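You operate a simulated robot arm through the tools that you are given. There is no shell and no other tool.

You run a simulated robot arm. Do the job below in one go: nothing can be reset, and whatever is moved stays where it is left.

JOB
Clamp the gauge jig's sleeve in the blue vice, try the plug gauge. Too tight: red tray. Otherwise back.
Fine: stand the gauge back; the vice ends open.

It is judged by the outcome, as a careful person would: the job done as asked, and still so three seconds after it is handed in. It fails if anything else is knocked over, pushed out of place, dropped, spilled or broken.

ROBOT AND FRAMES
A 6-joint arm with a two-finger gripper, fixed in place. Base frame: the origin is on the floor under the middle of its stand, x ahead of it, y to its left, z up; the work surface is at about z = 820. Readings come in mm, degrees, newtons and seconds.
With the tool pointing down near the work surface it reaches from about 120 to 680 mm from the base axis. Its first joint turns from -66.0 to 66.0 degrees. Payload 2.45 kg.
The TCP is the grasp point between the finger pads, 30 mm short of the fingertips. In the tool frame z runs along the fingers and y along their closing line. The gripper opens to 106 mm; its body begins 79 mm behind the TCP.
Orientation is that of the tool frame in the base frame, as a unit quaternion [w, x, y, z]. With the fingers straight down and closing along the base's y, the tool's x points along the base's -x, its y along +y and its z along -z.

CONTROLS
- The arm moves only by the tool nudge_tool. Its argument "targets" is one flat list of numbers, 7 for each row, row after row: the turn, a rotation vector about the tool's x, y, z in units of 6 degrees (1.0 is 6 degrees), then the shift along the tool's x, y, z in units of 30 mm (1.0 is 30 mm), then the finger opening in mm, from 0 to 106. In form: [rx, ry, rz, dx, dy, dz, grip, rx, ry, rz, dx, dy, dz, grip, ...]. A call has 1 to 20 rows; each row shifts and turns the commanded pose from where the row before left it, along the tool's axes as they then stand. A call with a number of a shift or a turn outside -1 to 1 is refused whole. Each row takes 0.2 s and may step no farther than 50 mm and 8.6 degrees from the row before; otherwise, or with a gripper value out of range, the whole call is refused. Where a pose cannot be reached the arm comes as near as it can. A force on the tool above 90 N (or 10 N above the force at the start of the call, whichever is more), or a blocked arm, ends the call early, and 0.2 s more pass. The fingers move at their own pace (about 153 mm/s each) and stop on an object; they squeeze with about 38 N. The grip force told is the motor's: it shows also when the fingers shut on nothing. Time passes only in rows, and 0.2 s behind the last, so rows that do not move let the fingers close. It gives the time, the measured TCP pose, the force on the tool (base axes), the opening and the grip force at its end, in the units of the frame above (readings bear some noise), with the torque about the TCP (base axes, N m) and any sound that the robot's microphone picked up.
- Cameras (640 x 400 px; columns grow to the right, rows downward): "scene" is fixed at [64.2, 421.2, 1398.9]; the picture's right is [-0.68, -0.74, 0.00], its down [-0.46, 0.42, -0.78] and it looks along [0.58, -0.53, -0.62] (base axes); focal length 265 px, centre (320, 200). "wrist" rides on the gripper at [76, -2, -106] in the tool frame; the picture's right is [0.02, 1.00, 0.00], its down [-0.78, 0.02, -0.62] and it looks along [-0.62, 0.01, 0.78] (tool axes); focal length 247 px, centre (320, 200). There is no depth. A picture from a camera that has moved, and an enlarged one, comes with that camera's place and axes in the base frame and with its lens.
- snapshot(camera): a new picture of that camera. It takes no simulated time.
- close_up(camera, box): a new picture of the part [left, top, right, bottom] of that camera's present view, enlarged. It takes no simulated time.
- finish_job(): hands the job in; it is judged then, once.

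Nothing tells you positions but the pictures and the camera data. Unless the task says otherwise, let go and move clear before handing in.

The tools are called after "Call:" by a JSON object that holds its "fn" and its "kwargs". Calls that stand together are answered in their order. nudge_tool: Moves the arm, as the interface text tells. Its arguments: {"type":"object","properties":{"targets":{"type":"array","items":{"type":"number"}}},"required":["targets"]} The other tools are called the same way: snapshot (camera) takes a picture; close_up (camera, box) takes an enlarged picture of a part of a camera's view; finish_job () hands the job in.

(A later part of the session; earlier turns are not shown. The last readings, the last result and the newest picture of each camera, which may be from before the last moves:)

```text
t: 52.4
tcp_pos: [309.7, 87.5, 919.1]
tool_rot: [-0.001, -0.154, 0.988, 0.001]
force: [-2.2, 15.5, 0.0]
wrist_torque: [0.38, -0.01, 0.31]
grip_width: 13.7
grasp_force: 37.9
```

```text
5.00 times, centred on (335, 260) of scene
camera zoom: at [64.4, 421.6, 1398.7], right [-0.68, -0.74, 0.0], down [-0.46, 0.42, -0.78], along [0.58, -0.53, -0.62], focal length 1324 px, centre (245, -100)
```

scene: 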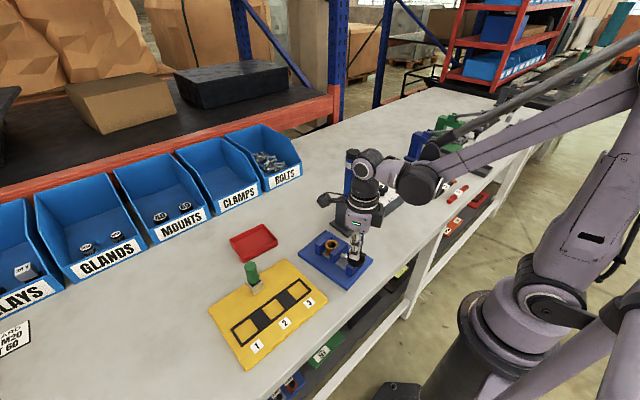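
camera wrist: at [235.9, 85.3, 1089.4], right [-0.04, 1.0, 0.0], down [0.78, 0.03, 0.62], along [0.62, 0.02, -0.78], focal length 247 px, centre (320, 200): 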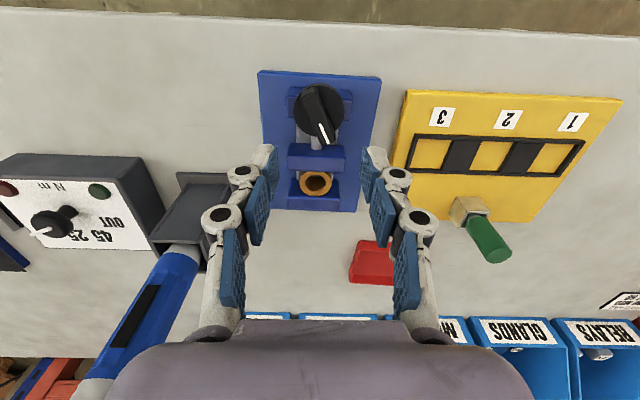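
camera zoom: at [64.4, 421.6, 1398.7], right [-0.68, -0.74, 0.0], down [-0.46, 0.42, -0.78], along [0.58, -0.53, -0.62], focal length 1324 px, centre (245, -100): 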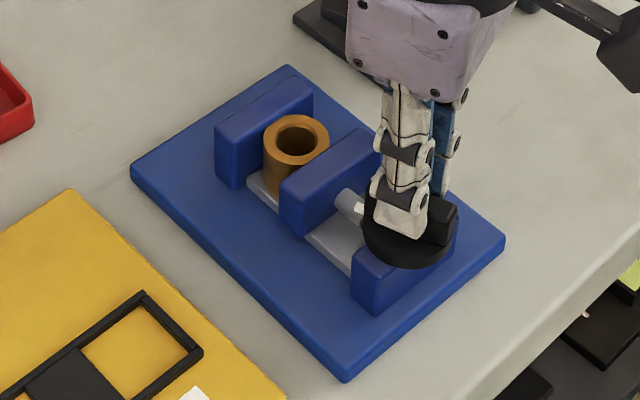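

The torque is rising (0.31 N·m), so the sleeve is being clamped. I'm turning a few more degrees and correcting the side load.

Call:
{"fn": "nudge_tool", "kwargs": {"targets": [0, 0, 0.2, 0, 0.04, 0, 0, 0, 0, 0.2, 0, 0, 0, 0, 0, 0, 0.2, 0, 0, 0, 0, 0, 0, 0, 0, 0, 0, 0]}}

Call:
{"fn": "close_up", "kwargs": {"camera": "scene", "box": [290, 220, 380, 300]}}

Call:
{"fn": "close_up", "kwargs": {"camera": "wrist", "box": [220, 50, 420, 230]}}

```text
t: 53.4
tcp_pos: [309.1, 86.2, 918.2]
tool_rot: [0.0, -0.122, 0.993, 0.0]
force: [-2.6, 11.8, 0.0]
wrist_torque: [0.42, -0.47, 0.47]
grip_width: 13.7
grasp_force: 38.4
```

```text
5.00 times, centred on (335, 260) of scene
camera zoom: at [64.4, 421.5, 1398.8], right [-0.68, -0.74, 0.0], down [-0.46, 0.42, -0.78], along [0.58, -0.53, -0.62], focal length 1324 px, centre (245, -100)
```

zoom: 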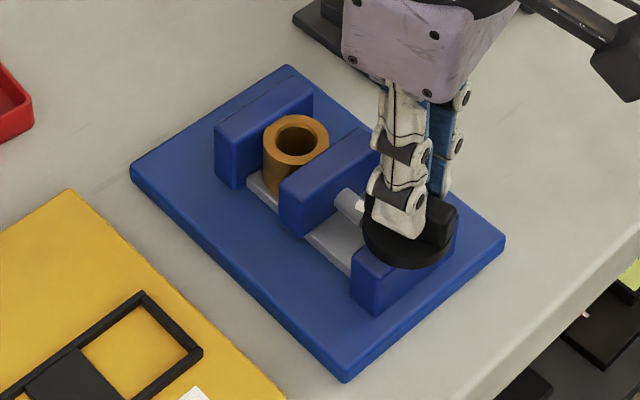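

```text
2.22 times, centred on (320, 140) of wrist
camera zoom: at [235.2, 66.8, 1024.7], right [-0.26, 0.96, 0.0], down [0.76, 0.21, 0.62], along [0.6, 0.16, -0.78], focal length 549 px, centre (320, 333)
```

zoom: 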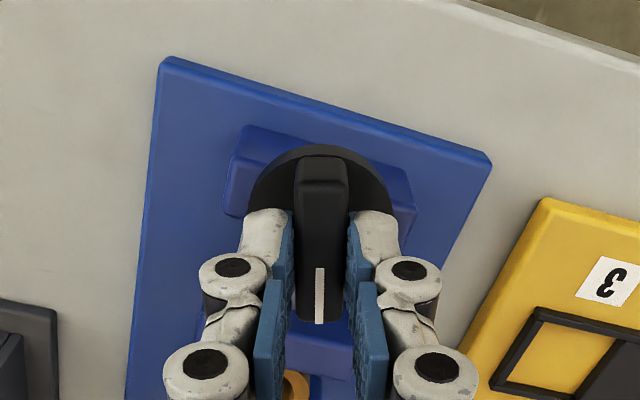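

Call:
{"fn": "nudge_tool", "kwargs": {"targets": [0, 0, 0.2, 0, 0.02, 0, 0, 0, 0, 0.2, 0, 0, 0, 0, 0, 0, 0, 0, 0, 0, 0]}}

Call:
{"fn": "close_up", "kwargs": {"camera": "scene", "box": [290, 220, 380, 300]}}

```text
t: 54.2
tcp_pos: [310.3, 87.2, 919.3]
tool_rot: [0.0, -0.1, 0.995, 0.0]
force: [-2.0, 7.8, -0.3]
wrist_torque: [0.15, 0.19, 0.54]
grip_width: 13.6
grasp_force: 38.5
```

```text
5.00 times, centred on (335, 260) of scene
camera zoom: at [64.4, 421.4, 1398.8], right [-0.68, -0.74, 0.0], down [-0.46, 0.42, -0.78], along [0.58, -0.53, -0.62], focal length 1324 px, centre (245, -100)
```

zoom: 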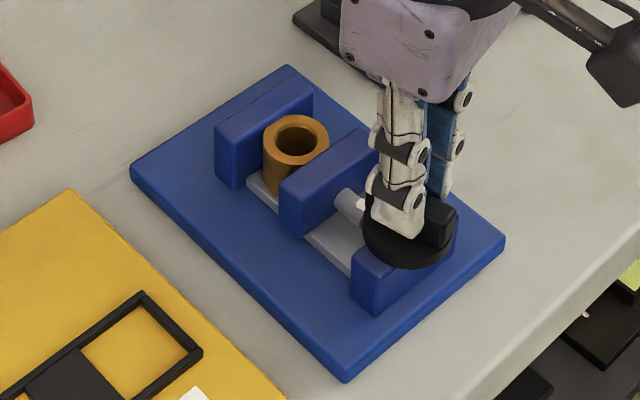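

The sleeve is clamped at about 0.54 N·m and the vice is steady. I'm releasing the knob and rising, then checking that it stays tight.

Call:
{"fn": "nudge_tool", "kwargs": {"targets": [0, 0, 0, 0, 0, 0, 25, 0, 0, 0, 0, 0, 0, 45, 0, 0, 0, 0, 0, 0, 50, 0, 0, 0, 0, 0, -0.8, 50, 0, 0, 0, 0, 0, -0.8, 50, 0, 0, 0, 0, 0, -0.6, 50]}}

Call:
{"fn": "close_up", "kwargs": {"camera": "wrist", "box": [220, 50, 420, 230]}}

Call:
{"fn": "close_up", "kwargs": {"camera": "scene", "box": [290, 220, 380, 300]}}

```text
t: 55.6
tcp_pos: [310.7, 88.4, 985.8]
tool_rot: [0.0, -0.101, 0.995, 0.0]
force: [-0.8, 1.0, 0.3]
wrist_torque: [-0.01, -0.04, 0.01]
grip_width: 49.9
grasp_force: 0.0
```

```text
2.22 times, centred on (320, 140) of wrist
camera zoom: at [235.2, 70.8, 1092.5], right [-0.22, 0.97, 0.0], down [0.76, 0.17, 0.62], along [0.61, 0.14, -0.78], focal length 549 px, centre (320, 333)
```

zoom: 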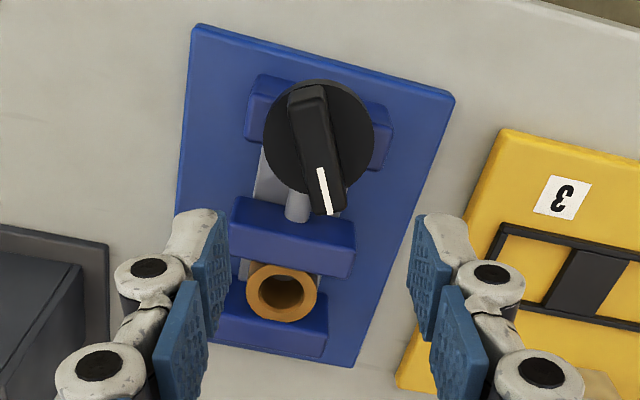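

```text
5.00 times, centred on (335, 260) of scene
camera zoom: at [64.2, 421.2, 1398.9], right [-0.68, -0.74, 0.0], down [-0.46, 0.42, -0.78], along [0.58, -0.53, -0.62], focal length 1324 px, centre (245, -100)
```

zoom: 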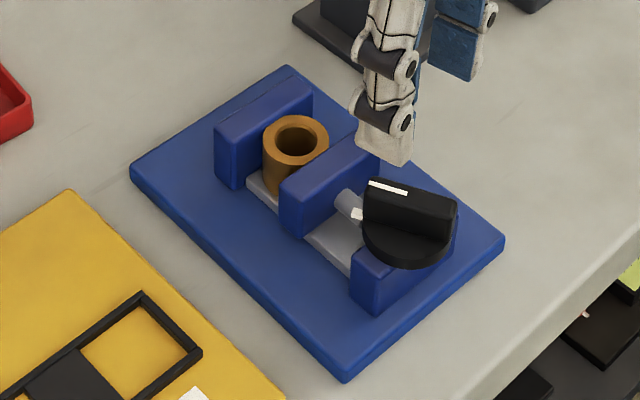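

The knob sits about 3° tighter than before and the sleeve is held between the jaws. Next I'll square the gripper, go over to the gauge at about (443, 285), and look closely.

Call:
{"fn": "nudge_tool", "kwargs": {"targets": [0, 0, 0.97, 0, 0, -0.3, 60, 0, 0, 0.97, 0, 0, -0.3, 70, 0, 0, 0, -0.33, 0.73, 0, 70, 0, 0, 0, -0.33, 0.73, 0, 70, 0, 0, 0, -0.33, 0.73, 0, 70, 0, 0, 0, -0.33, 0.73, 0, 70, 0, 0, 0, -0.33, 0.73, 0, 70, 0, 0, 0, -0.33, 0.73, 0, 70, 0, 0, 0, -0.33, 0.73, 0, 70, 0, 0, 0, -0.33, 0.73, 0, 70, 0, 0, 0, -0.33, 0.73, 0, 70]}}

Call:
{"fn": "snapshot", "kwargs": {"camera": "wrist"}}

Call:
{"fn": "close_up", "kwargs": {"camera": "wrist", "box": [260, 80, 380, 240]}}

Call:
{"fn": "close_up", "kwargs": {"camera": "scene", "box": [225, 250, 285, 310]}}

```text
t: 58.0
tcp_pos: [397.6, 286.1, 1001.4]
tool_rot: [-0.001, 0.0, 1.0, 0.001]
force: [-0.5, 0.3, 0.5]
wrist_torque: [-0.01, 0.03, 0.0]
grip_width: 70.1
grasp_force: 0.0
```

```text
taken
camera wrist: at [320.6, 283.6, 1108.2], right [-0.02, 1.0, 0.0], down [0.78, 0.02, 0.62], along [0.62, 0.01, -0.78], focal length 247 px, centre (320, 200)
```

wrist: 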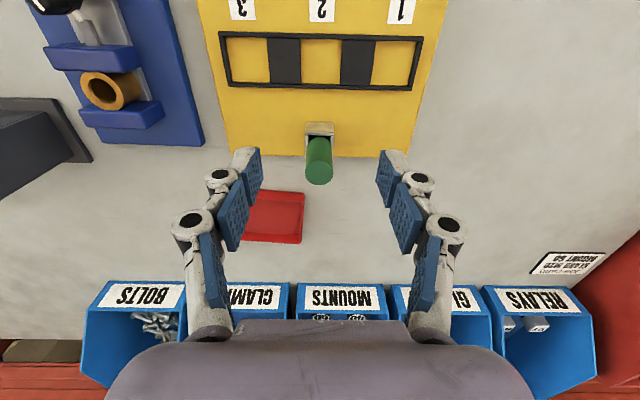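

```text
2.50 times, centred on (320, 160) of wrist
camera zoom: at [320.6, 283.6, 1108.2], right [-0.02, 1.0, 0.0], down [0.78, 0.02, 0.62], along [0.62, 0.01, -0.78], focal length 617 px, centre (320, 300)
```

zoom: 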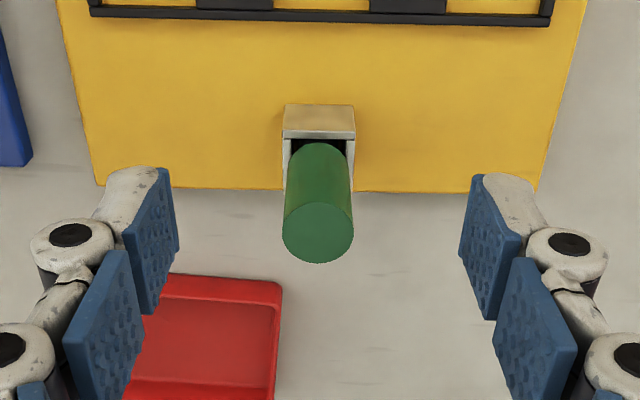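

```text
6.67 times, centred on (255, 280) of scene
camera zoom: at [64.2, 421.2, 1398.9], right [-0.68, -0.74, 0.0], down [-0.46, 0.42, -0.78], along [0.58, -0.53, -0.62], focal length 1765 px, centre (753, -333)
```

zoom: 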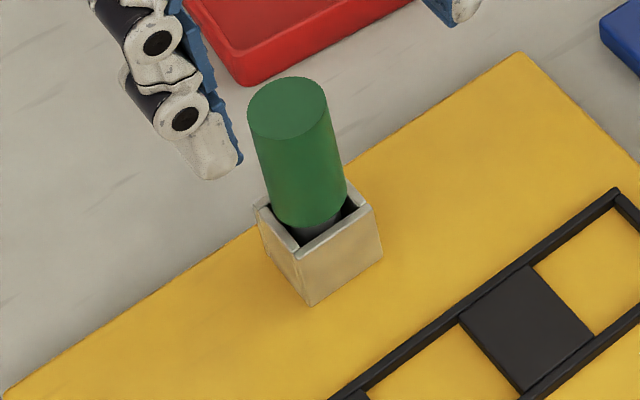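

The gauge handle is about 26 mm across, at (441.5, 285.3) with its top at z≈916, and its holder top is at z≈862. I'm moving over it and descending to grip just above the holder.

Call:
{"fn": "nudge_tool", "kwargs": {"targets": [0, 0, 0, -0.75, -0.005, 0, 70, 0, 0, 0, -0.74, -0.005, 0, 70, 0, 0, 0, 0, 0, 0.8, 66, 0, 0, 0, 0, 0, 0.8, 60, 0, 0, 0, 0, 0, 0.8, 60, 0, 0, 0, 0, 0, 0.6, 60, 0, 0, 0, 0, 0, 0.4, 60, 0, 0, 0, 0, 0, 0, 60]}}

Call:
{"fn": "close_up", "kwargs": {"camera": "wrist", "box": [220, 80, 420, 260]}}

Call:
{"fn": "close_up", "kwargs": {"camera": "scene", "box": [215, 240, 295, 320]}}

```text
t: 59.8
tcp_pos: [444.1, 284.5, 899.6]
tool_rot: [0.0, 0.0, 1.0, 0.0]
force: [-0.1, 1.1, 0.8]
wrist_torque: [0.03, 0.0, -0.02]
grip_width: 60.1
grasp_force: 0.0
```

```text
2.22 times, centred on (320, 170) of wrist
camera zoom: at [366.4, 282.6, 1006.3], right [-0.02, 1.0, 0.0], down [0.78, 0.02, 0.62], along [0.62, 0.01, -0.78], focal length 549 px, centre (320, 267)
```

zoom: 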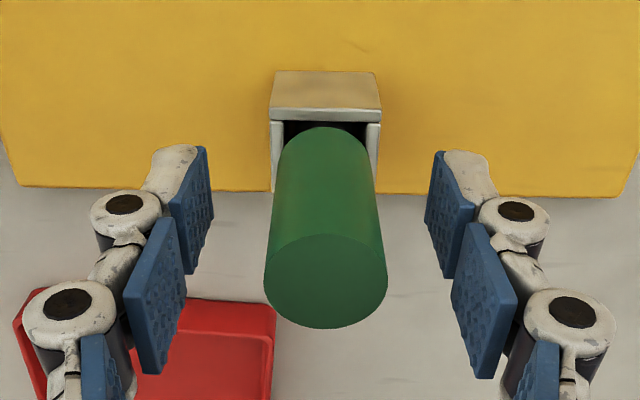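

```text
5.00 times, centred on (255, 280) of scene
camera zoom: at [64.2, 421.2, 1398.9], right [-0.68, -0.74, 0.0], down [-0.46, 0.42, -0.78], along [0.58, -0.53, -0.62], focal length 1324 px, centre (645, -200)
```

zoom: 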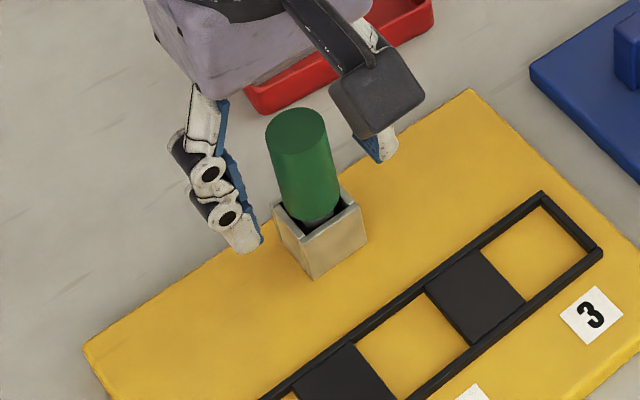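

Call:
{"fn": "nudge_tool", "kwargs": {"targets": [0, 0, 0, 0.02, 0.02, 0, 45, 0, 0, 0, 0, 0, 0, 20, 0, 0, 0, 0, 0, 0, 0, 0, 0, 0, 0, 0, 0, 0]}}

Call:
{"fn": "close_up", "kwargs": {"camera": "wrist", "box": [220, 80, 420, 260]}}

Call:
{"fn": "close_up", "kwargs": {"camera": "scene", "box": [215, 240, 295, 320]}}

```text
t: 60.8
tcp_pos: [443.0, 285.1, 899.7]
tool_rot: [0.0, 0.0, 1.0, 0.0]
force: [-0.5, 0.2, 0.1]
wrist_torque: [0.04, 0.0, -0.01]
grip_width: 24.5
grasp_force: 37.4
```

```text
2.22 times, centred on (320, 170) of wrist
camera zoom: at [365.3, 283.2, 1006.4], right [-0.02, 1.0, 0.0], down [0.78, 0.02, 0.62], along [0.62, 0.01, -0.78], focal length 549 px, centre (320, 267)
```

zoom: 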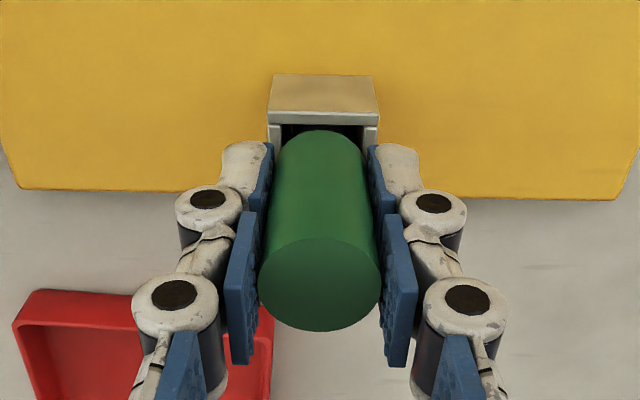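

```text
5.00 times, centred on (255, 280) of scene
camera zoom: at [64.2, 421.2, 1398.9], right [-0.68, -0.74, 0.0], down [-0.46, 0.42, -0.78], along [0.58, -0.53, -0.62], focal length 1324 px, centre (645, -200)
```

zoom: 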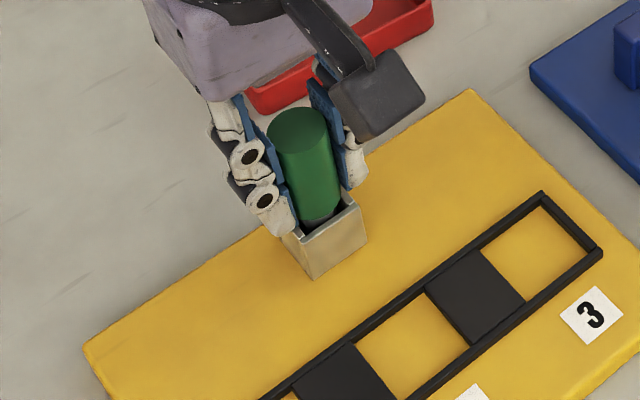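

Gripped. I'll lift the gauge straight up and out of its holder.

Call:
{"fn": "nudge_tool", "kwargs": {"targets": [0, 0, 0, 0, 0, -0.3, 0, 0, 0, 0, 0, 0, -0.5, 0, 0, 0, 0, 0, 0, -0.7, 0, 0, 0, 0, 0, 0, -0.8, 0, 0, 0, 0, 0, 0, -0.5, 0]}}

Call:
{"fn": "close_up", "kwargs": {"camera": "wrist", "box": [220, 80, 420, 260]}}

Call:
{"fn": "close_up", "kwargs": {"camera": "scene", "box": [205, 210, 305, 310]}}

```text
t: 62.0
tcp_pos: [442.9, 284.7, 984.5]
tool_rot: [0.0, 0.0, 1.0, 0.0]
force: [-0.6, 0.1, 0.3]
wrist_torque: [-0.04, 0.01, -0.01]
grip_width: 24.8
grasp_force: 38.0
```

```text
2.22 times, centred on (320, 170) of wrist
camera zoom: at [365.5, 282.7, 1090.9], right [-0.02, 1.0, 0.0], down [0.78, 0.02, 0.62], along [0.62, 0.01, -0.78], focal length 549 px, centre (320, 267)
```

zoom: 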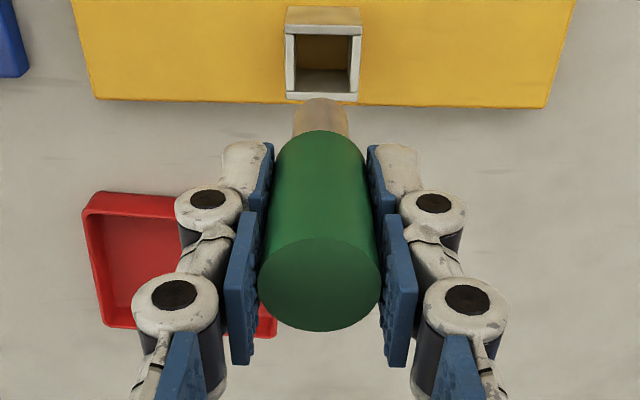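

```text
4.00 times, centred on (255, 260) of scene
camera zoom: at [64.2, 421.2, 1398.9], right [-0.68, -0.74, 0.0], down [-0.46, 0.42, -0.78], along [0.58, -0.53, -0.62], focal length 1059 px, centre (580, -40)
```

zoom: 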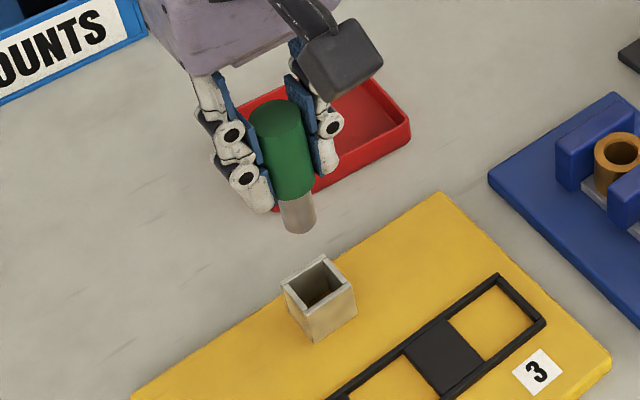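

Call:
{"fn": "close_up", "kwargs": {"camera": "scene", "box": [255, 230, 300, 280]}}

Call:
{"fn": "close_up", "kwargs": {"camera": "wrist", "box": [290, 100, 350, 160]}}

Call:
{"fn": "close_up", "kwargs": {"camera": "scene", "box": [325, 235, 350, 260]}}

```text
8.00 times, centred on (278, 255) of scene
camera zoom: at [64.2, 421.2, 1398.9], right [-0.68, -0.74, 0.0], down [-0.46, 0.42, -0.78], along [0.58, -0.53, -0.62], focal length 2118 px, centre (660, -240)
```

zoom: 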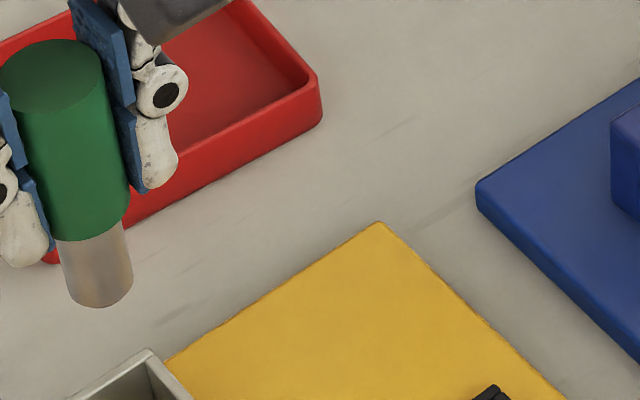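

```text
6.67 times, centred on (320, 130) of wrist
camera zoom: at [365.5, 282.7, 1090.9], right [-0.02, 1.0, 0.0], down [0.78, 0.02, 0.62], along [0.62, 0.01, -0.78], focal length 1646 px, centre (320, 667)
```

zoom: 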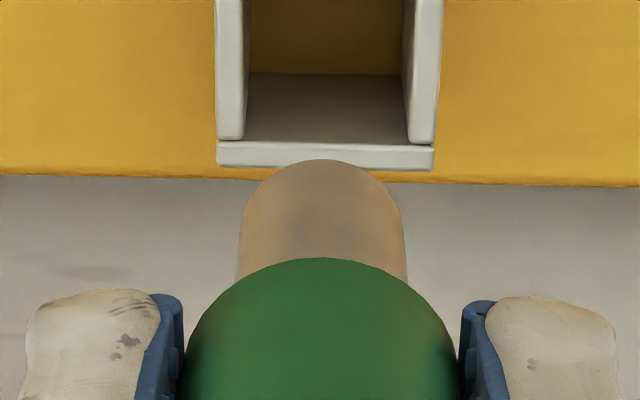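

```text
16.00 times, centred on (338, 248) of scene
camera zoom: at [64.2, 421.2, 1398.9], right [-0.68, -0.74, 0.0], down [-0.46, 0.42, -0.78], along [0.58, -0.53, -0.62], focal length 4237 px, centre (40, -560)
```

zoom: 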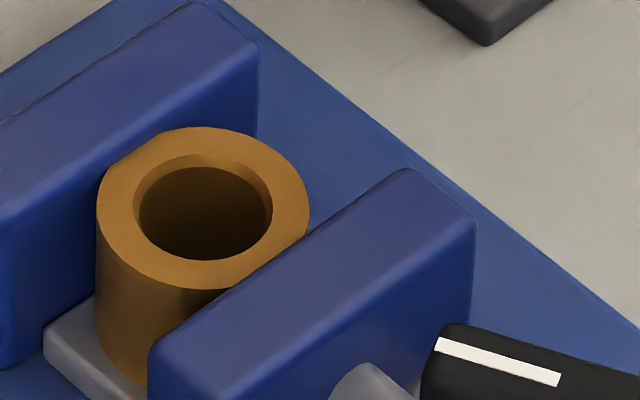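

The gauge has a grey plug of about 19 mm, and the bore looks like about 21–22 mm with a chamfer. I'm carrying the gauge to a hover above the clamped sleeve at about (390, 87) to align it.

Call:
{"fn": "nudge_tool", "kwargs": {"targets": [0, 0, 0, 0.2125, -0.825, -0.1, 0, 0, 0, 0, 0.2125, -0.825, 0, 0, 0, 0, 0, 0.2125, -0.825, 0, 0, 0, 0, 0, 0.2125, -0.825, 0, 0, 0, 0, 0, 0.2125, -0.825, 0, 0, 0, 0, 0, 0.2125, -0.825, 0, 0, 0, 0, 0, 0.2125, -0.825, 0, 0, 0, 0, 0, 0.2125, -0.825, 0, 0, 0, 0, 0, 0, 0, 0, 0]}}

Call:
{"fn": "snapshot", "kwargs": {"camera": "wrist"}}

Call:
{"fn": "close_up", "kwargs": {"camera": "wrist", "box": [260, 60, 380, 180]}}

Call:
{"fn": "close_up", "kwargs": {"camera": "scene", "box": [300, 200, 380, 280]}}

```text
t: 64.0
tcp_pos: [390.7, 87.8, 986.9]
tool_rot: [0.0, 0.001, 1.0, 0.0]
force: [0.2, 0.1, -1.5]
wrist_torque: [0.03, -0.01, 0.0]
grip_width: 24.5
grasp_force: 38.1
```

```text
taken
camera wrist: at [313.5, 84.7, 1093.7], right [-0.02, 1.0, 0.0], down [0.78, 0.02, 0.62], along [0.62, 0.01, -0.78], focal length 247 px, centre (320, 200)
```

wrist: 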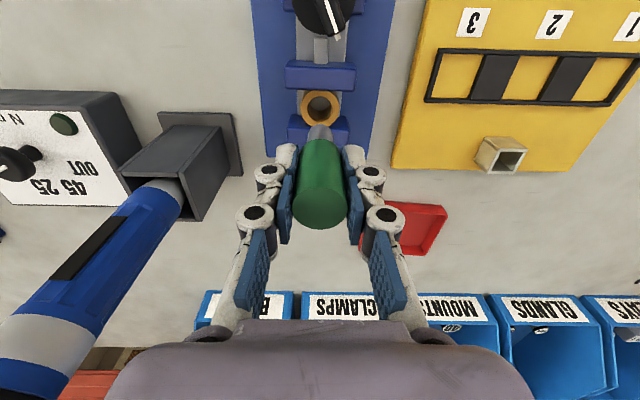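

```text
3.33 times, centred on (320, 120) of wrist
camera zoom: at [313.5, 84.7, 1093.7], right [-0.02, 1.0, 0.0], down [0.78, 0.02, 0.62], along [0.62, 0.01, -0.78], focal length 823 px, centre (320, 467)
```

zoom: 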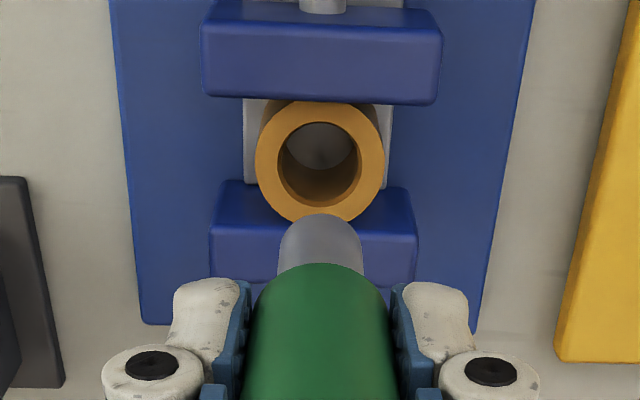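

```text
5.00 times, centred on (340, 240) of scene
camera zoom: at [64.2, 421.2, 1398.9], right [-0.68, -0.74, 0.0], down [-0.46, 0.42, -0.78], along [0.58, -0.53, -0.62], focal length 1324 px, centre (220, 0)
```

zoom: 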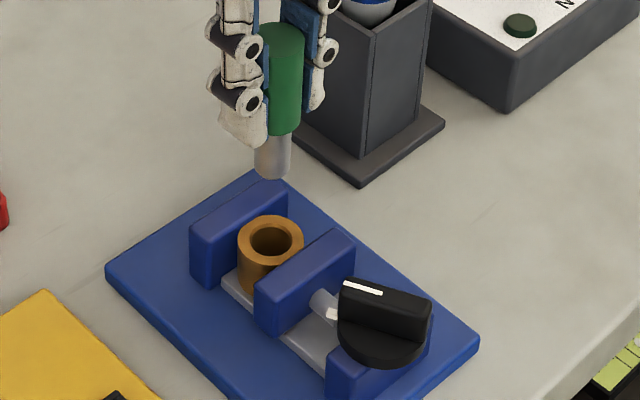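

The gauge is over the bore within about 1 mm. I'm descending to just above the sleeve to refine the alignment.

Call:
{"fn": "nudge_tool", "kwargs": {"targets": [0, 0, 0, 0.02, -0.01, 0.6, 0, 0, 0, 0, 0, 0, 0.6, 0, 0, 0, 0, 0, 0, 0.4, 0, 0, 0, 0, 0, 0, 0.1, 0, 0, 0, 0, 0, 0, 0, 0]}}

Call:
{"fn": "close_up", "kwargs": {"camera": "wrist", "box": [280, 80, 360, 160]}}

Call:
{"fn": "close_up", "kwargs": {"camera": "scene", "box": [315, 215, 365, 265]}}

```text
t: 65.2
tcp_pos: [390.2, 85.8, 935.5]
tool_rot: [0.0, 0.0, 1.0, 0.001]
force: [-0.1, -0.1, -0.9]
wrist_torque: [0.01, -0.02, -0.02]
grip_width: 24.7
grasp_force: 37.6
```

```text
5.00 times, centred on (320, 120) of wrist
camera zoom: at [313.7, 83.9, 1042.2], right [-0.02, 1.0, 0.0], down [0.78, 0.02, 0.62], along [0.62, 0.01, -0.78], focal length 1235 px, centre (320, 600)
```

zoom: 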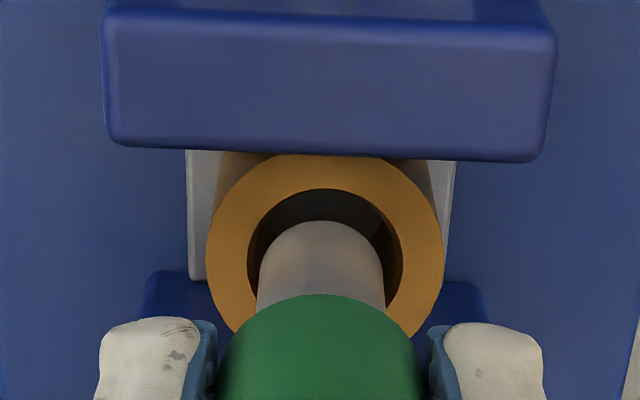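

```text
8.00 times, centred on (340, 240) of scene
camera zoom: at [64.2, 421.2, 1398.9], right [-0.68, -0.74, 0.0], down [-0.46, 0.42, -0.78], along [0.58, -0.53, -0.62], focal length 2118 px, centre (160, -120)
```

zoom: 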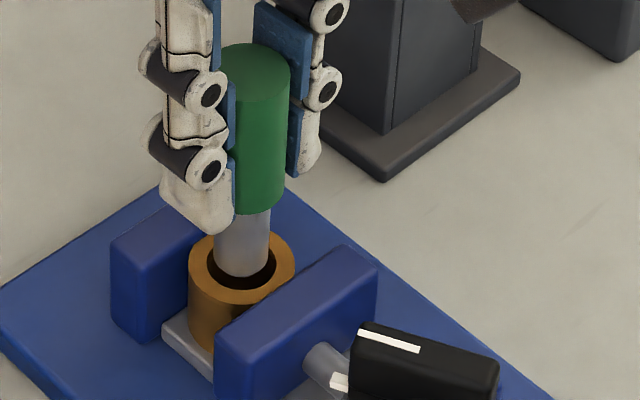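

Call:
{"fn": "nudge_tool", "kwargs": {"targets": [0, 0, 0, 0.015, 0.015, 0.1, 0, 0, 0, 0, 0, 0, 0.1, 0, 0, 0, 0, 0, 0, 0, 0]}}

Call:
{"fn": "close_up", "kwargs": {"camera": "wrist", "box": [280, 80, 360, 160]}}

Call:
{"fn": "close_up", "kwargs": {"camera": "scene", "box": [325, 225, 355, 255]}}

```text
t: 66.0
tcp_pos: [391.4, 85.7, 929.9]
tool_rot: [0.0, -0.001, 1.0, 0.0]
force: [0.3, -0.3, -1.5]
wrist_torque: [-0.02, -0.03, 0.02]
grip_width: 24.4
grasp_force: 37.4
```

```text
5.00 times, centred on (320, 120) of wrist
camera zoom: at [313.7, 84.9, 1036.4], right [-0.02, 1.0, 0.0], down [0.78, 0.02, 0.62], along [0.62, 0.01, -0.78], focal length 1235 px, centre (320, 600)
```

zoom: 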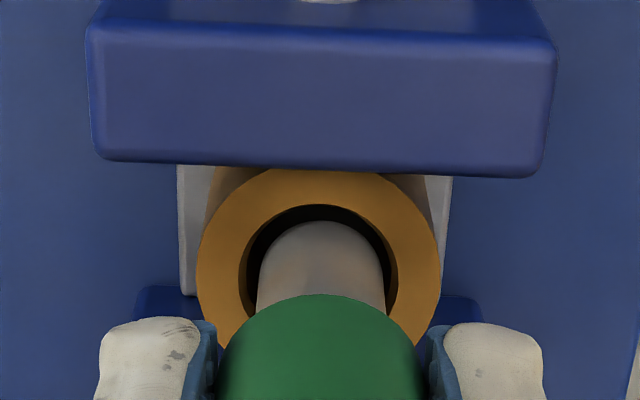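

```text
13.33 times, centred on (340, 240) of scene
camera zoom: at [64.2, 421.2, 1398.9], right [-0.68, -0.74, 0.0], down [-0.46, 0.42, -0.78], along [0.58, -0.53, -0.62], focal length 3531 px, centre (53, -333)
```

zoom: 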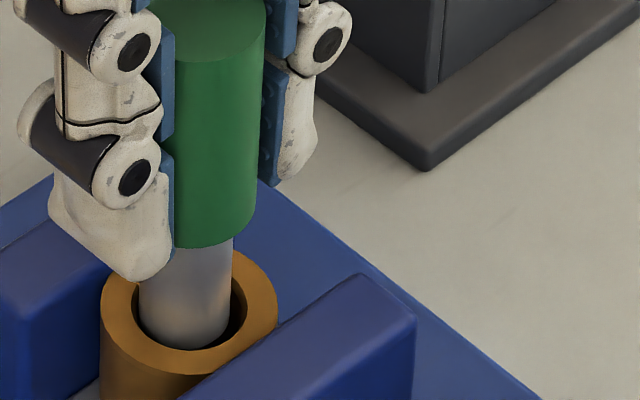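

The plug is over the bore within about 0.5 mm. I'll make a small correction, then lower slowly and watch the force.

Call:
{"fn": "nudge_tool", "kwargs": {"targets": [0, 0, 0, 0.015, -0.012, 0.06, 0, 0, 0, 0, 0, 0, 0.06, 0, 0, 0, 0, 0, 0, 0, 0]}}

Call:
{"fn": "close_up", "kwargs": {"camera": "wrist", "box": [280, 80, 360, 160]}}

Call:
{"fn": "close_up", "kwargs": {"camera": "scene", "box": [325, 225, 355, 255]}}

```text
t: 66.8
tcp_pos: [390.0, 85.2, 926.4]
tool_rot: [0.001, 0.0, 1.0, 0.0]
force: [-0.1, 0.4, -0.8]
wrist_torque: [0.04, -0.01, 0.0]
grip_width: 24.6
grasp_force: 38.1
```

```text
5.00 times, centred on (320, 120) of wrist
camera zoom: at [313.3, 84.2, 1033.3], right [-0.02, 1.0, 0.0], down [0.78, 0.02, 0.62], along [0.62, 0.01, -0.78], focal length 1235 px, centre (320, 600)
```

zoom: 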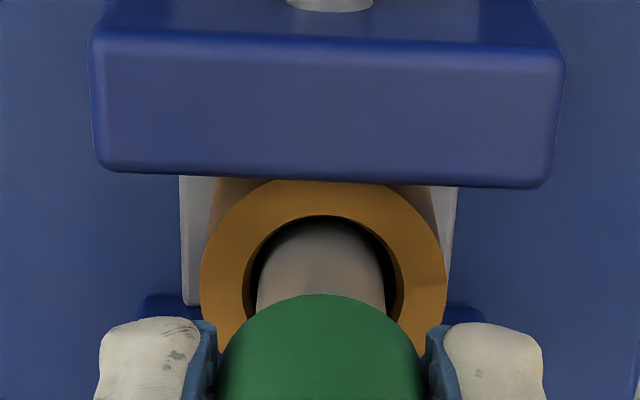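

```text
13.33 times, centred on (340, 240) of scene
camera zoom: at [64.2, 421.2, 1398.9], right [-0.68, -0.74, 0.0], down [-0.46, 0.42, -0.78], along [0.58, -0.53, -0.62], focal length 3531 px, centre (53, -333)
```

zoom: 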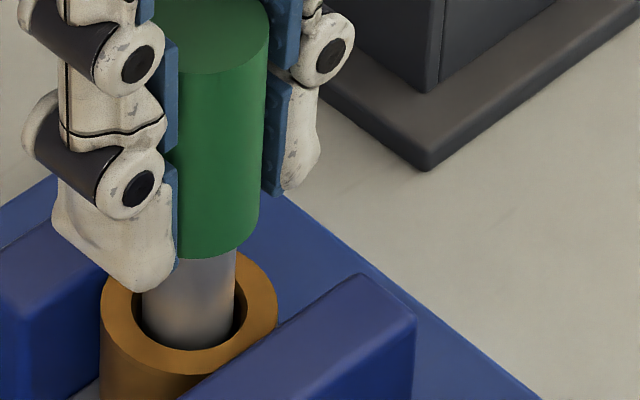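

Call:
{"fn": "nudge_tool", "kwargs": {"targets": [0, 0, 0, 0, 0.01, 0.06, 0, 0, 0, 0, 0, 0, 0.06, 0, 0, 0, 0, 0, 0, 0, 0]}}

Call:
{"fn": "close_up", "kwargs": {"camera": "wrist", "box": [280, 80, 360, 160]}}

Call:
{"fn": "close_up", "kwargs": {"camera": "scene", "box": [325, 225, 355, 255]}}

```text
t: 67.6
tcp_pos: [390.3, 85.6, 923.7]
tool_rot: [0.0, 0.0, 1.0, 0.0]
force: [-0.4, -0.1, -0.5]
wrist_torque: [0.01, -0.04, 0.06]
grip_width: 24.7
grasp_force: 38.2
```

```text
5.00 times, centred on (320, 120) of wrist
camera zoom: at [313.1, 84.5, 1030.1], right [-0.02, 1.0, 0.0], down [0.78, 0.02, 0.62], along [0.62, 0.01, -0.78], focal length 1235 px, centre (320, 600)
```

zoom: 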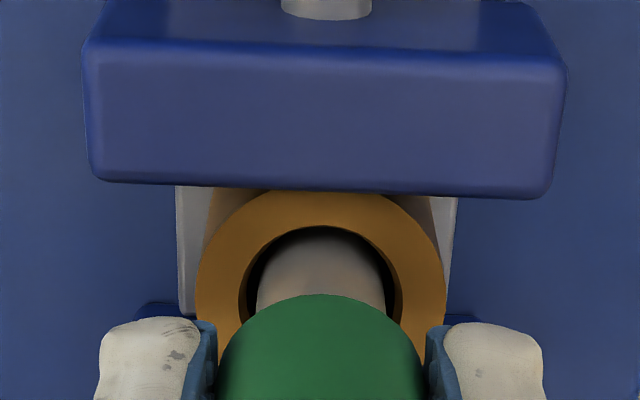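

```text
13.33 times, centred on (340, 240) of scene
camera zoom: at [64.2, 421.2, 1398.9], right [-0.68, -0.74, 0.0], down [-0.46, 0.42, -0.78], along [0.58, -0.53, -0.62], focal length 3531 px, centre (53, -333)
```

zoom: 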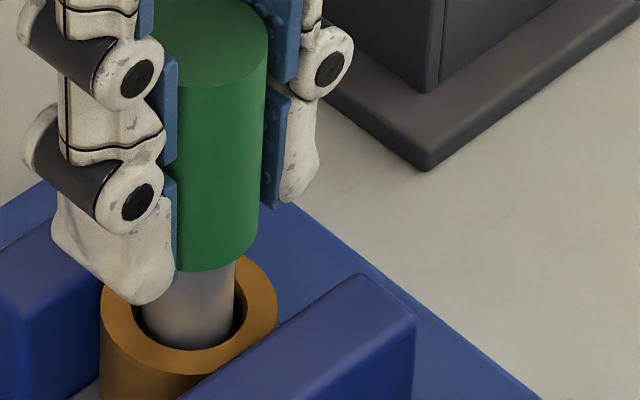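

Call:
{"fn": "nudge_tool", "kwargs": {"targets": [0, 0, 0, 0, 0, 0.07, 0, 0, 0, 0, 0, 0, 0.07, 0, 0, 0, 0, 0, 0, 0, 0]}}

Call:
{"fn": "close_up", "kwargs": {"camera": "wrist", "box": [280, 80, 360, 160]}}

Call:
{"fn": "close_up", "kwargs": {"camera": "scene", "box": [325, 225, 355, 255]}}

```text
t: 68.4
tcp_pos: [389.5, 85.8, 918.1]
tool_rot: [0.001, 0.0, 1.0, 0.0]
force: [-0.7, 0.2, -1.3]
wrist_torque: [-0.03, 0.0, 0.02]
grip_width: 25.0
grasp_force: 37.9
```

```text
5.00 times, centred on (320, 120) of wrist
camera zoom: at [313.6, 84.3, 1025.2], right [-0.02, 1.0, 0.0], down [0.78, 0.02, 0.62], along [0.62, 0.01, -0.78], focal length 1235 px, centre (320, 600)
```

zoom: 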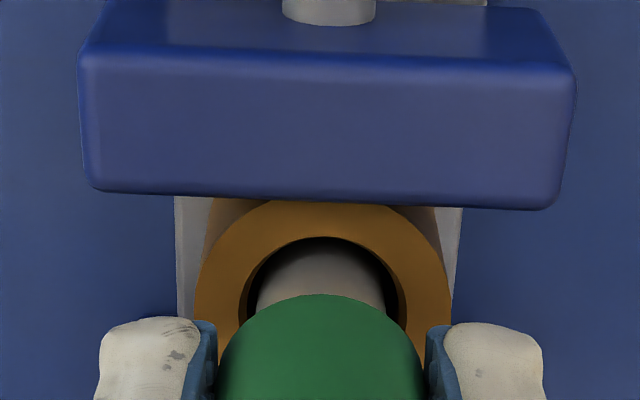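

```text
13.33 times, centred on (340, 240) of scene
camera zoom: at [64.2, 421.2, 1398.9], right [-0.68, -0.74, 0.0], down [-0.46, 0.42, -0.78], along [0.58, -0.53, -0.62], focal length 3531 px, centre (53, -333)
```

zoom: 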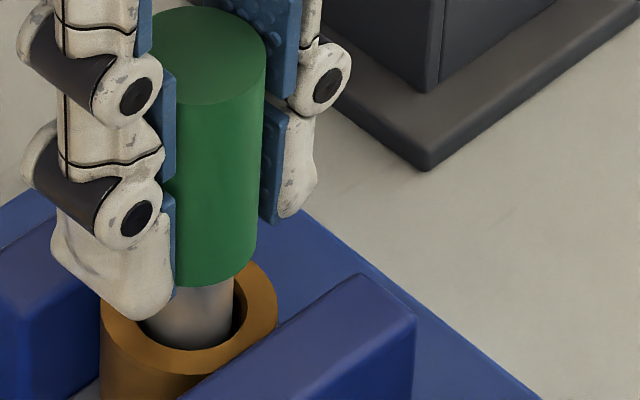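

The plug is going in freely so far. I'm continuing down.

Call:
{"fn": "nudge_tool", "kwargs": {"targets": [0, 0, 0, 0, 0, 0.07, 0, 0, 0, 0, 0, 0, 0.07, 0, 0, 0, 0, 0, 0, 0, 0]}}

Call:
{"fn": "close_up", "kwargs": {"camera": "scene", "box": [325, 225, 355, 255]}}

```text
t: 69.2
tcp_pos: [390.3, 85.7, 914.7]
tool_rot: [0.0, 0.001, 1.0, 0.0]
force: [0.8, 0.7, -1.5]
wrist_torque: [-0.01, -0.01, -0.01]
grip_width: 24.9
grasp_force: 38.3
```

```text
13.33 times, centred on (340, 240) of scene
camera zoom: at [64.2, 421.2, 1398.9], right [-0.68, -0.74, 0.0], down [-0.46, 0.42, -0.78], along [0.58, -0.53, -0.62], focal length 3531 px, centre (53, -333)
```

zoom: 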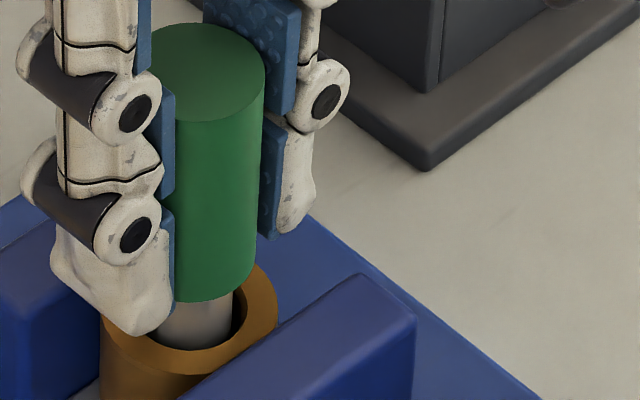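

Call:
{"fn": "nudge_tool", "kwargs": {"targets": [0, 0, 0, 0, 0, 0.06, 0, 0, 0, 0, 0, 0, 0.06, 0, 0, 0, 0, 0, 0, 0, 0]}}

Call:
{"fn": "close_up", "kwargs": {"camera": "scene", "box": [325, 225, 355, 255]}}

```text
t: 70.0
tcp_pos: [391.2, 86.6, 911.0]
tool_rot: [-0.001, 0.0, 1.0, 0.001]
force: [0.2, -0.4, -0.1]
wrist_torque: [0.01, -0.01, -0.06]
grip_width: 24.7
grasp_force: 38.1
```

```text
13.33 times, centred on (340, 240) of scene
camera zoom: at [64.2, 421.2, 1398.9], right [-0.68, -0.74, 0.0], down [-0.46, 0.42, -0.78], along [0.58, -0.53, -0.62], focal length 3531 px, centre (53, -333)
```

zoom: 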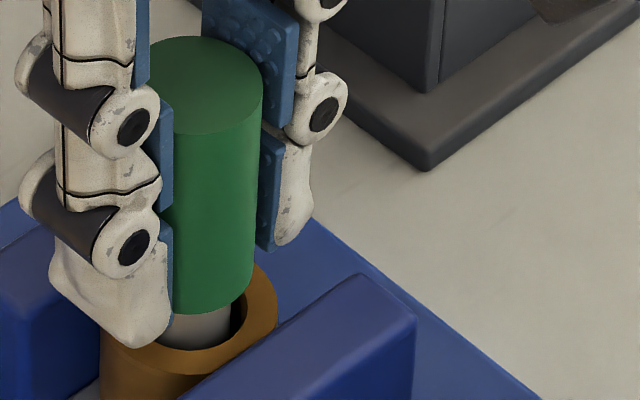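

Call:
{"fn": "nudge_tool", "kwargs": {"targets": [0, 0, 0, 0, 0, 0.06, 0, 0, 0, 0, 0, 0, 0.05, 0, 0, 0, 0, 0, 0, 0, 0]}}

Call:
{"fn": "close_up", "kwargs": {"camera": "scene", "box": [325, 225, 355, 255]}}

Call:
{"fn": "close_up", "kwargs": {"camera": "wrist", "box": [280, 80, 360, 160]}}

```text
t: 70.8
tcp_pos: [389.4, 85.2, 907.9]
tool_rot: [-0.001, 0.0, 1.0, 0.0]
force: [1.1, -0.7, 5.6]
wrist_torque: [-0.06, -0.04, 0.01]
grip_width: 24.8
grasp_force: 37.5
```

```text
13.33 times, centred on (340, 240) of scene
camera zoom: at [64.2, 421.1, 1398.9], right [-0.68, -0.74, 0.0], down [-0.46, 0.42, -0.78], along [0.58, -0.53, -0.62], focal length 3531 px, centre (53, -333)
```

zoom: 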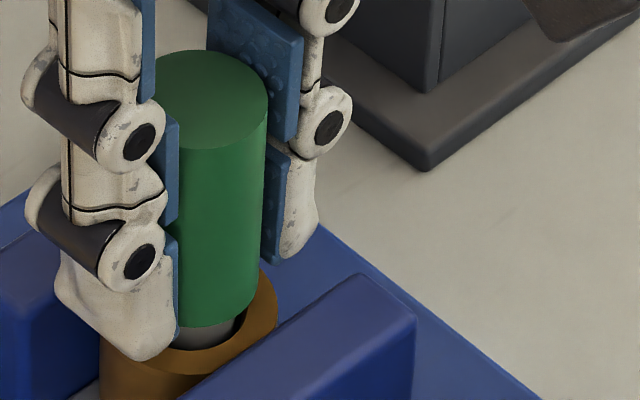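

```text
5.00 times, centred on (320, 120) of wrist
camera zoom: at [312.6, 84.1, 1014.3], right [-0.02, 1.0, 0.0], down [0.78, 0.02, 0.62], along [0.62, 0.01, -0.78], focal length 1235 px, centre (320, 600)
```

zoom: 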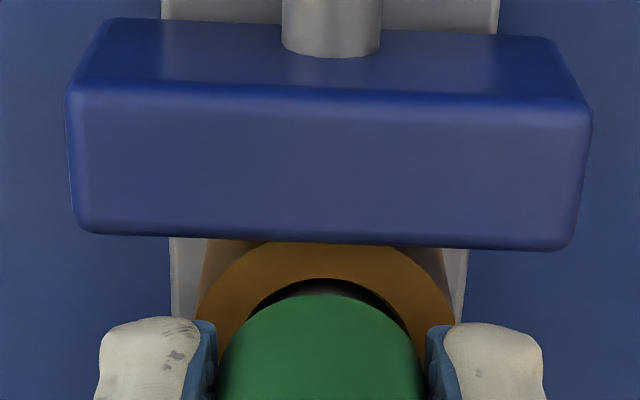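

The plug has slid in freely and touches bottom at TCP z≈908. That matches the vice bed level, since it stood at 900.4 in the holder and the bed is about 8 mm higher. I'll press slightly to confirm it's a firm bottom stop.

Call:
{"fn": "nudge_tool", "kwargs": {"targets": [0, 0, 0, 0, 0, 0.03, 0, 0, 0, 0, 0, 0, 0, 0]}}

Call:
{"fn": "close_up", "kwargs": {"camera": "scene", "box": [325, 225, 355, 255]}}

```text
t: 71.4
tcp_pos: [389.3, 87.0, 907.1]
tool_rot: [0.001, 0.0, 1.0, 0.001]
force: [1.8, -1.6, 29.0]
wrist_torque: [-0.05, -0.03, 0.02]
grip_width: 24.8
grasp_force: 37.6
```

```text
13.33 times, centred on (340, 240) of scene
camera zoom: at [63.9, 421.1, 1398.9], right [-0.68, -0.74, 0.0], down [-0.46, 0.42, -0.78], along [0.58, -0.53, -0.62], focal length 3531 px, centre (53, -333)
```

zoom: 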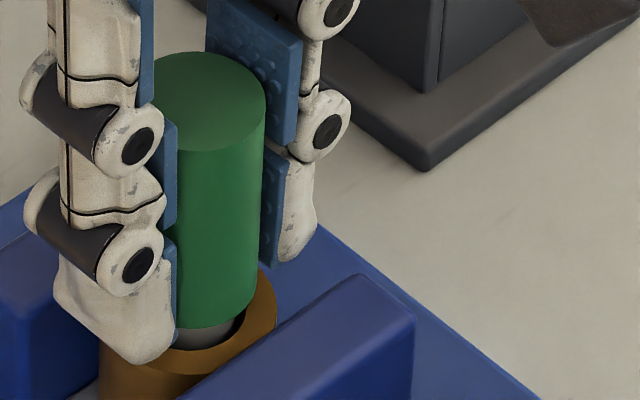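

That's a firm stop at bed depth, and the bore is a straight through-hole the plug enters without resistance. The sleeve is not too tight, so it goes back to slot 2. Now I'll withdraw the gauge straight up.

Call:
{"fn": "nudge_tool", "kwargs": {"targets": [0, 0, 0, 0, 0, -0.1, 0, 0, 0, 0, 0, 0, -0.3, 0, 0, 0, 0, 0, 0, -0.4, 0, 0, 0, 0, 0, 0, -0.6, 0, 0, 0, 0, 0, 0, -0.8, 0, 0, 0, 0, 0, 0, -0.5, 0]}}

Call:
{"fn": "close_up", "kwargs": {"camera": "scene", "box": [290, 190, 380, 290]}}

Call:
{"fn": "close_up", "kwargs": {"camera": "wrist", "box": [240, 40, 400, 240]}}

```text
t: 72.8
tcp_pos: [389.6, 86.7, 987.4]
tool_rot: [0.0, 0.0, 1.0, 0.0]
force: [0.5, -0.2, -0.3]
wrist_torque: [0.01, -0.02, 0.02]
grip_width: 24.6
grasp_force: 38.4
```

```text
4.00 times, centred on (335, 240) of scene
camera zoom: at [64.2, 421.2, 1398.9], right [-0.68, -0.74, 0.0], down [-0.46, 0.42, -0.78], along [0.58, -0.53, -0.62], focal length 1059 px, centre (260, 40)
```

zoom: 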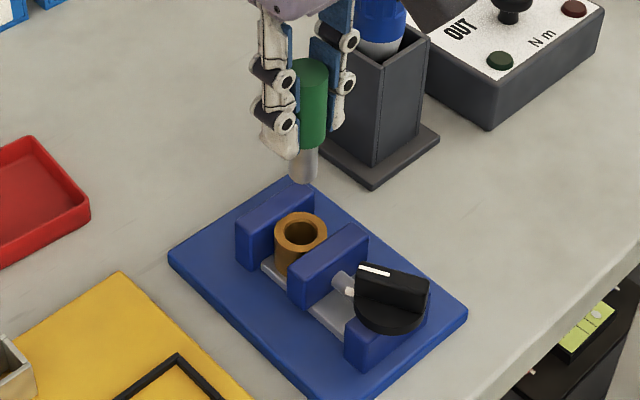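

```text
2.00 times, centred on (320, 140) of wrist
camera zoom: at [312.2, 85.2, 1093.8], right [-0.02, 1.0, 0.0], down [0.78, 0.02, 0.62], along [0.62, 0.01, -0.78], focal length 494 px, centre (320, 320)
```

zoom: 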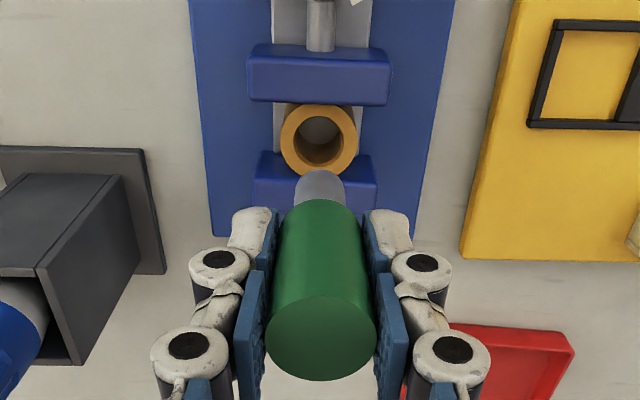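

Withdrawn with no friction. I'm carrying the gauge back to its holder.

Call:
{"fn": "nudge_tool", "kwargs": {"targets": [0, 0, 0, -0.221, 0.825, 0, 0, 0, 0, 0, -0.221, 0.825, 0, 0, 0, 0, 0, -0.221, 0.825, 0, 0, 0, 0, 0, -0.221, 0.825, 0, 0, 0, 0, 0, -0.221, 0.825, 0, 0, 0, 0, 0, -0.221, 0.825, 0, 0, 0, 0, 0, -0.221, 0.825, 0, 0, 0, 0, 0, -0.221, 0.825, 0, 0, 0, 0, 0, 0, 0, 0.6, 0, 0, 0, 0, 0, 0, 0.4, 0, 0, 0, 0, 0, 0, 0, 0]}}

Call:
{"fn": "close_up", "kwargs": {"camera": "wrist", "box": [260, 60, 380, 180]}}

Call:
{"fn": "close_up", "kwargs": {"camera": "scene", "box": [235, 240, 285, 290]}}

```text
t: 75.2
tcp_pos: [443.5, 285.0, 956.6]
tool_rot: [0.0, 0.0, 1.0, 0.0]
force: [0.6, 0.1, -0.3]
wrist_torque: [0.01, -0.02, 0.02]
grip_width: 24.7
grasp_force: 38.2
```

```text
3.33 times, centred on (320, 120) of wrist
camera zoom: at [366.4, 283.4, 1064.0], right [-0.02, 1.0, 0.0], down [0.78, 0.02, 0.62], along [0.62, 0.01, -0.78], focal length 823 px, centre (320, 467)
```

zoom: 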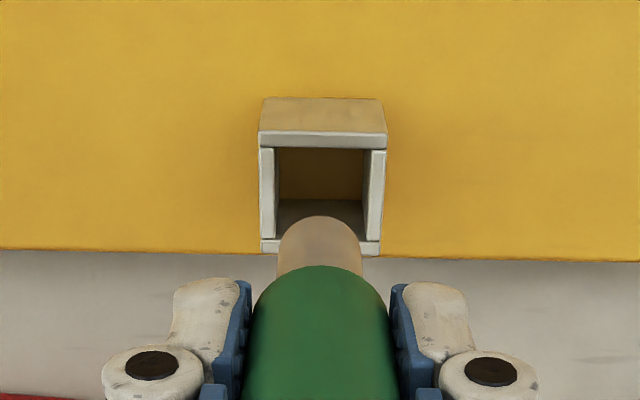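

```text
8.00 times, centred on (260, 265) of scene
camera zoom: at [64.2, 421.2, 1398.9], right [-0.68, -0.74, 0.0], down [-0.46, 0.42, -0.78], along [0.58, -0.53, -0.62], focal length 2118 px, centre (800, -320)
```

zoom: 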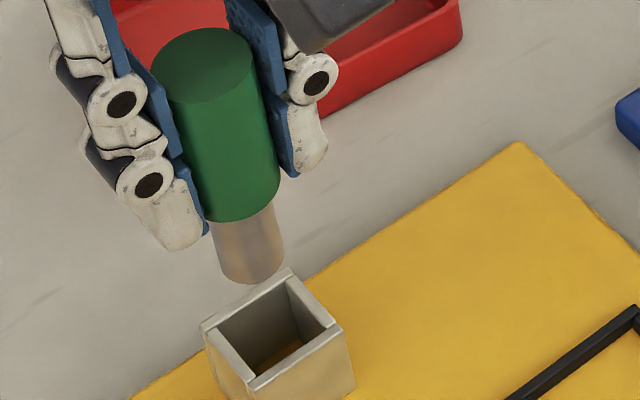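

Call:
{"fn": "nudge_tool", "kwargs": {"targets": [0, 0, 0, 0.04, 0.013, 0.4, 0, 0, 0, 0, 0, 0, 0.3, 0, 0, 0, 0, 0, 0, 0, 0]}}

Call:
{"fn": "close_up", "kwargs": {"camera": "wrist", "box": [280, 80, 360, 160]}}

Call:
{"fn": "close_up", "kwargs": {"camera": "scene", "box": [240, 255, 280, 295]}}

```text
t: 76.0
tcp_pos: [443.7, 284.5, 936.3]
tool_rot: [0.0, 0.0, 1.0, 0.0]
force: [0.8, -1.1, -0.1]
wrist_torque: [0.0, 0.01, -0.02]
grip_width: 24.6
grasp_force: 37.9
```

```text
5.00 times, centred on (320, 120) of wrist
camera zoom: at [365.8, 283.1, 1043.0], right [-0.02, 1.0, 0.0], down [0.78, 0.02, 0.62], along [0.62, 0.01, -0.78], focal length 1235 px, centre (320, 600)
```

zoom: 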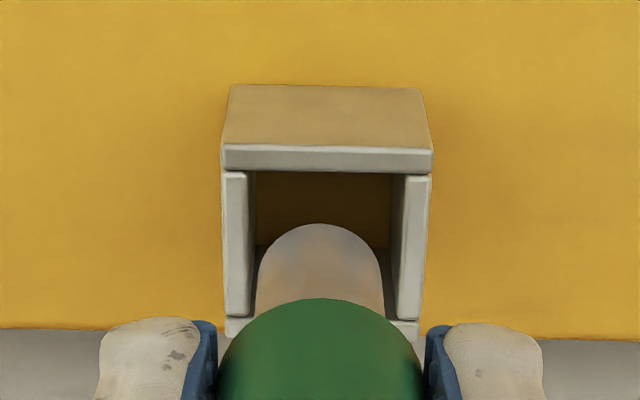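

```text
10.00 times, centred on (260, 275) of scene
camera zoom: at [64.2, 421.2, 1398.9], right [-0.68, -0.74, 0.0], down [-0.46, 0.42, -0.78], along [0.58, -0.53, -0.62], focal length 2648 px, centre (920, -550)
```

zoom: 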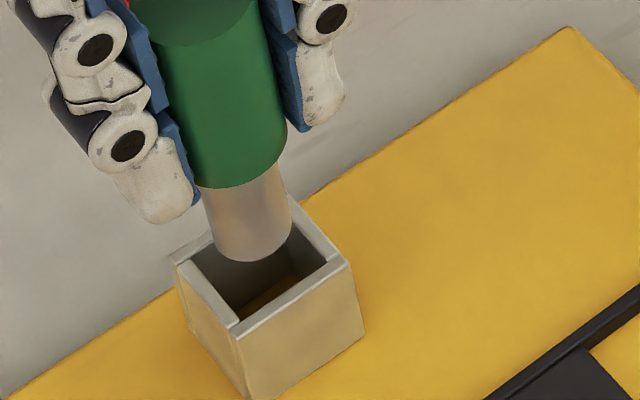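

Call:
{"fn": "nudge_tool", "kwargs": {"targets": [0, 0, 0, 0.03, 0.017, 0.1, 0, 0, 0, 0, 0, 0, 0.06, 0, 0, 0, 0, 0, 0, 0, 0]}}

Call:
{"fn": "close_up", "kwargs": {"camera": "wrist", "box": [280, 80, 360, 160]}}

Call:
{"fn": "close_up", "kwargs": {"camera": "scene", "box": [240, 255, 280, 295]}}

```text
t: 76.8
tcp_pos: [441.1, 285.1, 931.5]
tool_rot: [0.0, 0.0, 1.0, 0.001]
force: [-0.4, 1.0, -1.7]
wrist_torque: [-0.03, 0.01, 0.0]
grip_width: 24.7
grasp_force: 37.6
```

```text
5.00 times, centred on (320, 120) of wrist
camera zoom: at [364.4, 283.7, 1038.0], right [-0.02, 1.0, 0.0], down [0.78, 0.02, 0.62], along [0.62, 0.01, -0.78], focal length 1235 px, centre (320, 600)
```

zoom: 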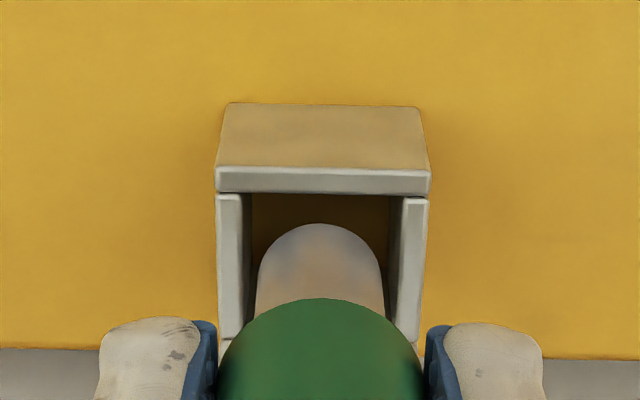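

```text
10.00 times, centred on (260, 275) of scene
camera zoom: at [64.2, 421.2, 1398.9], right [-0.68, -0.74, 0.0], down [-0.46, 0.42, -0.78], along [0.58, -0.53, -0.62], focal length 2648 px, centre (920, -550)
```

zoom: 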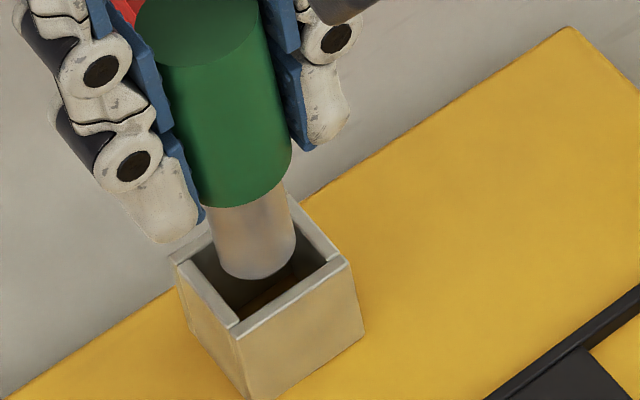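

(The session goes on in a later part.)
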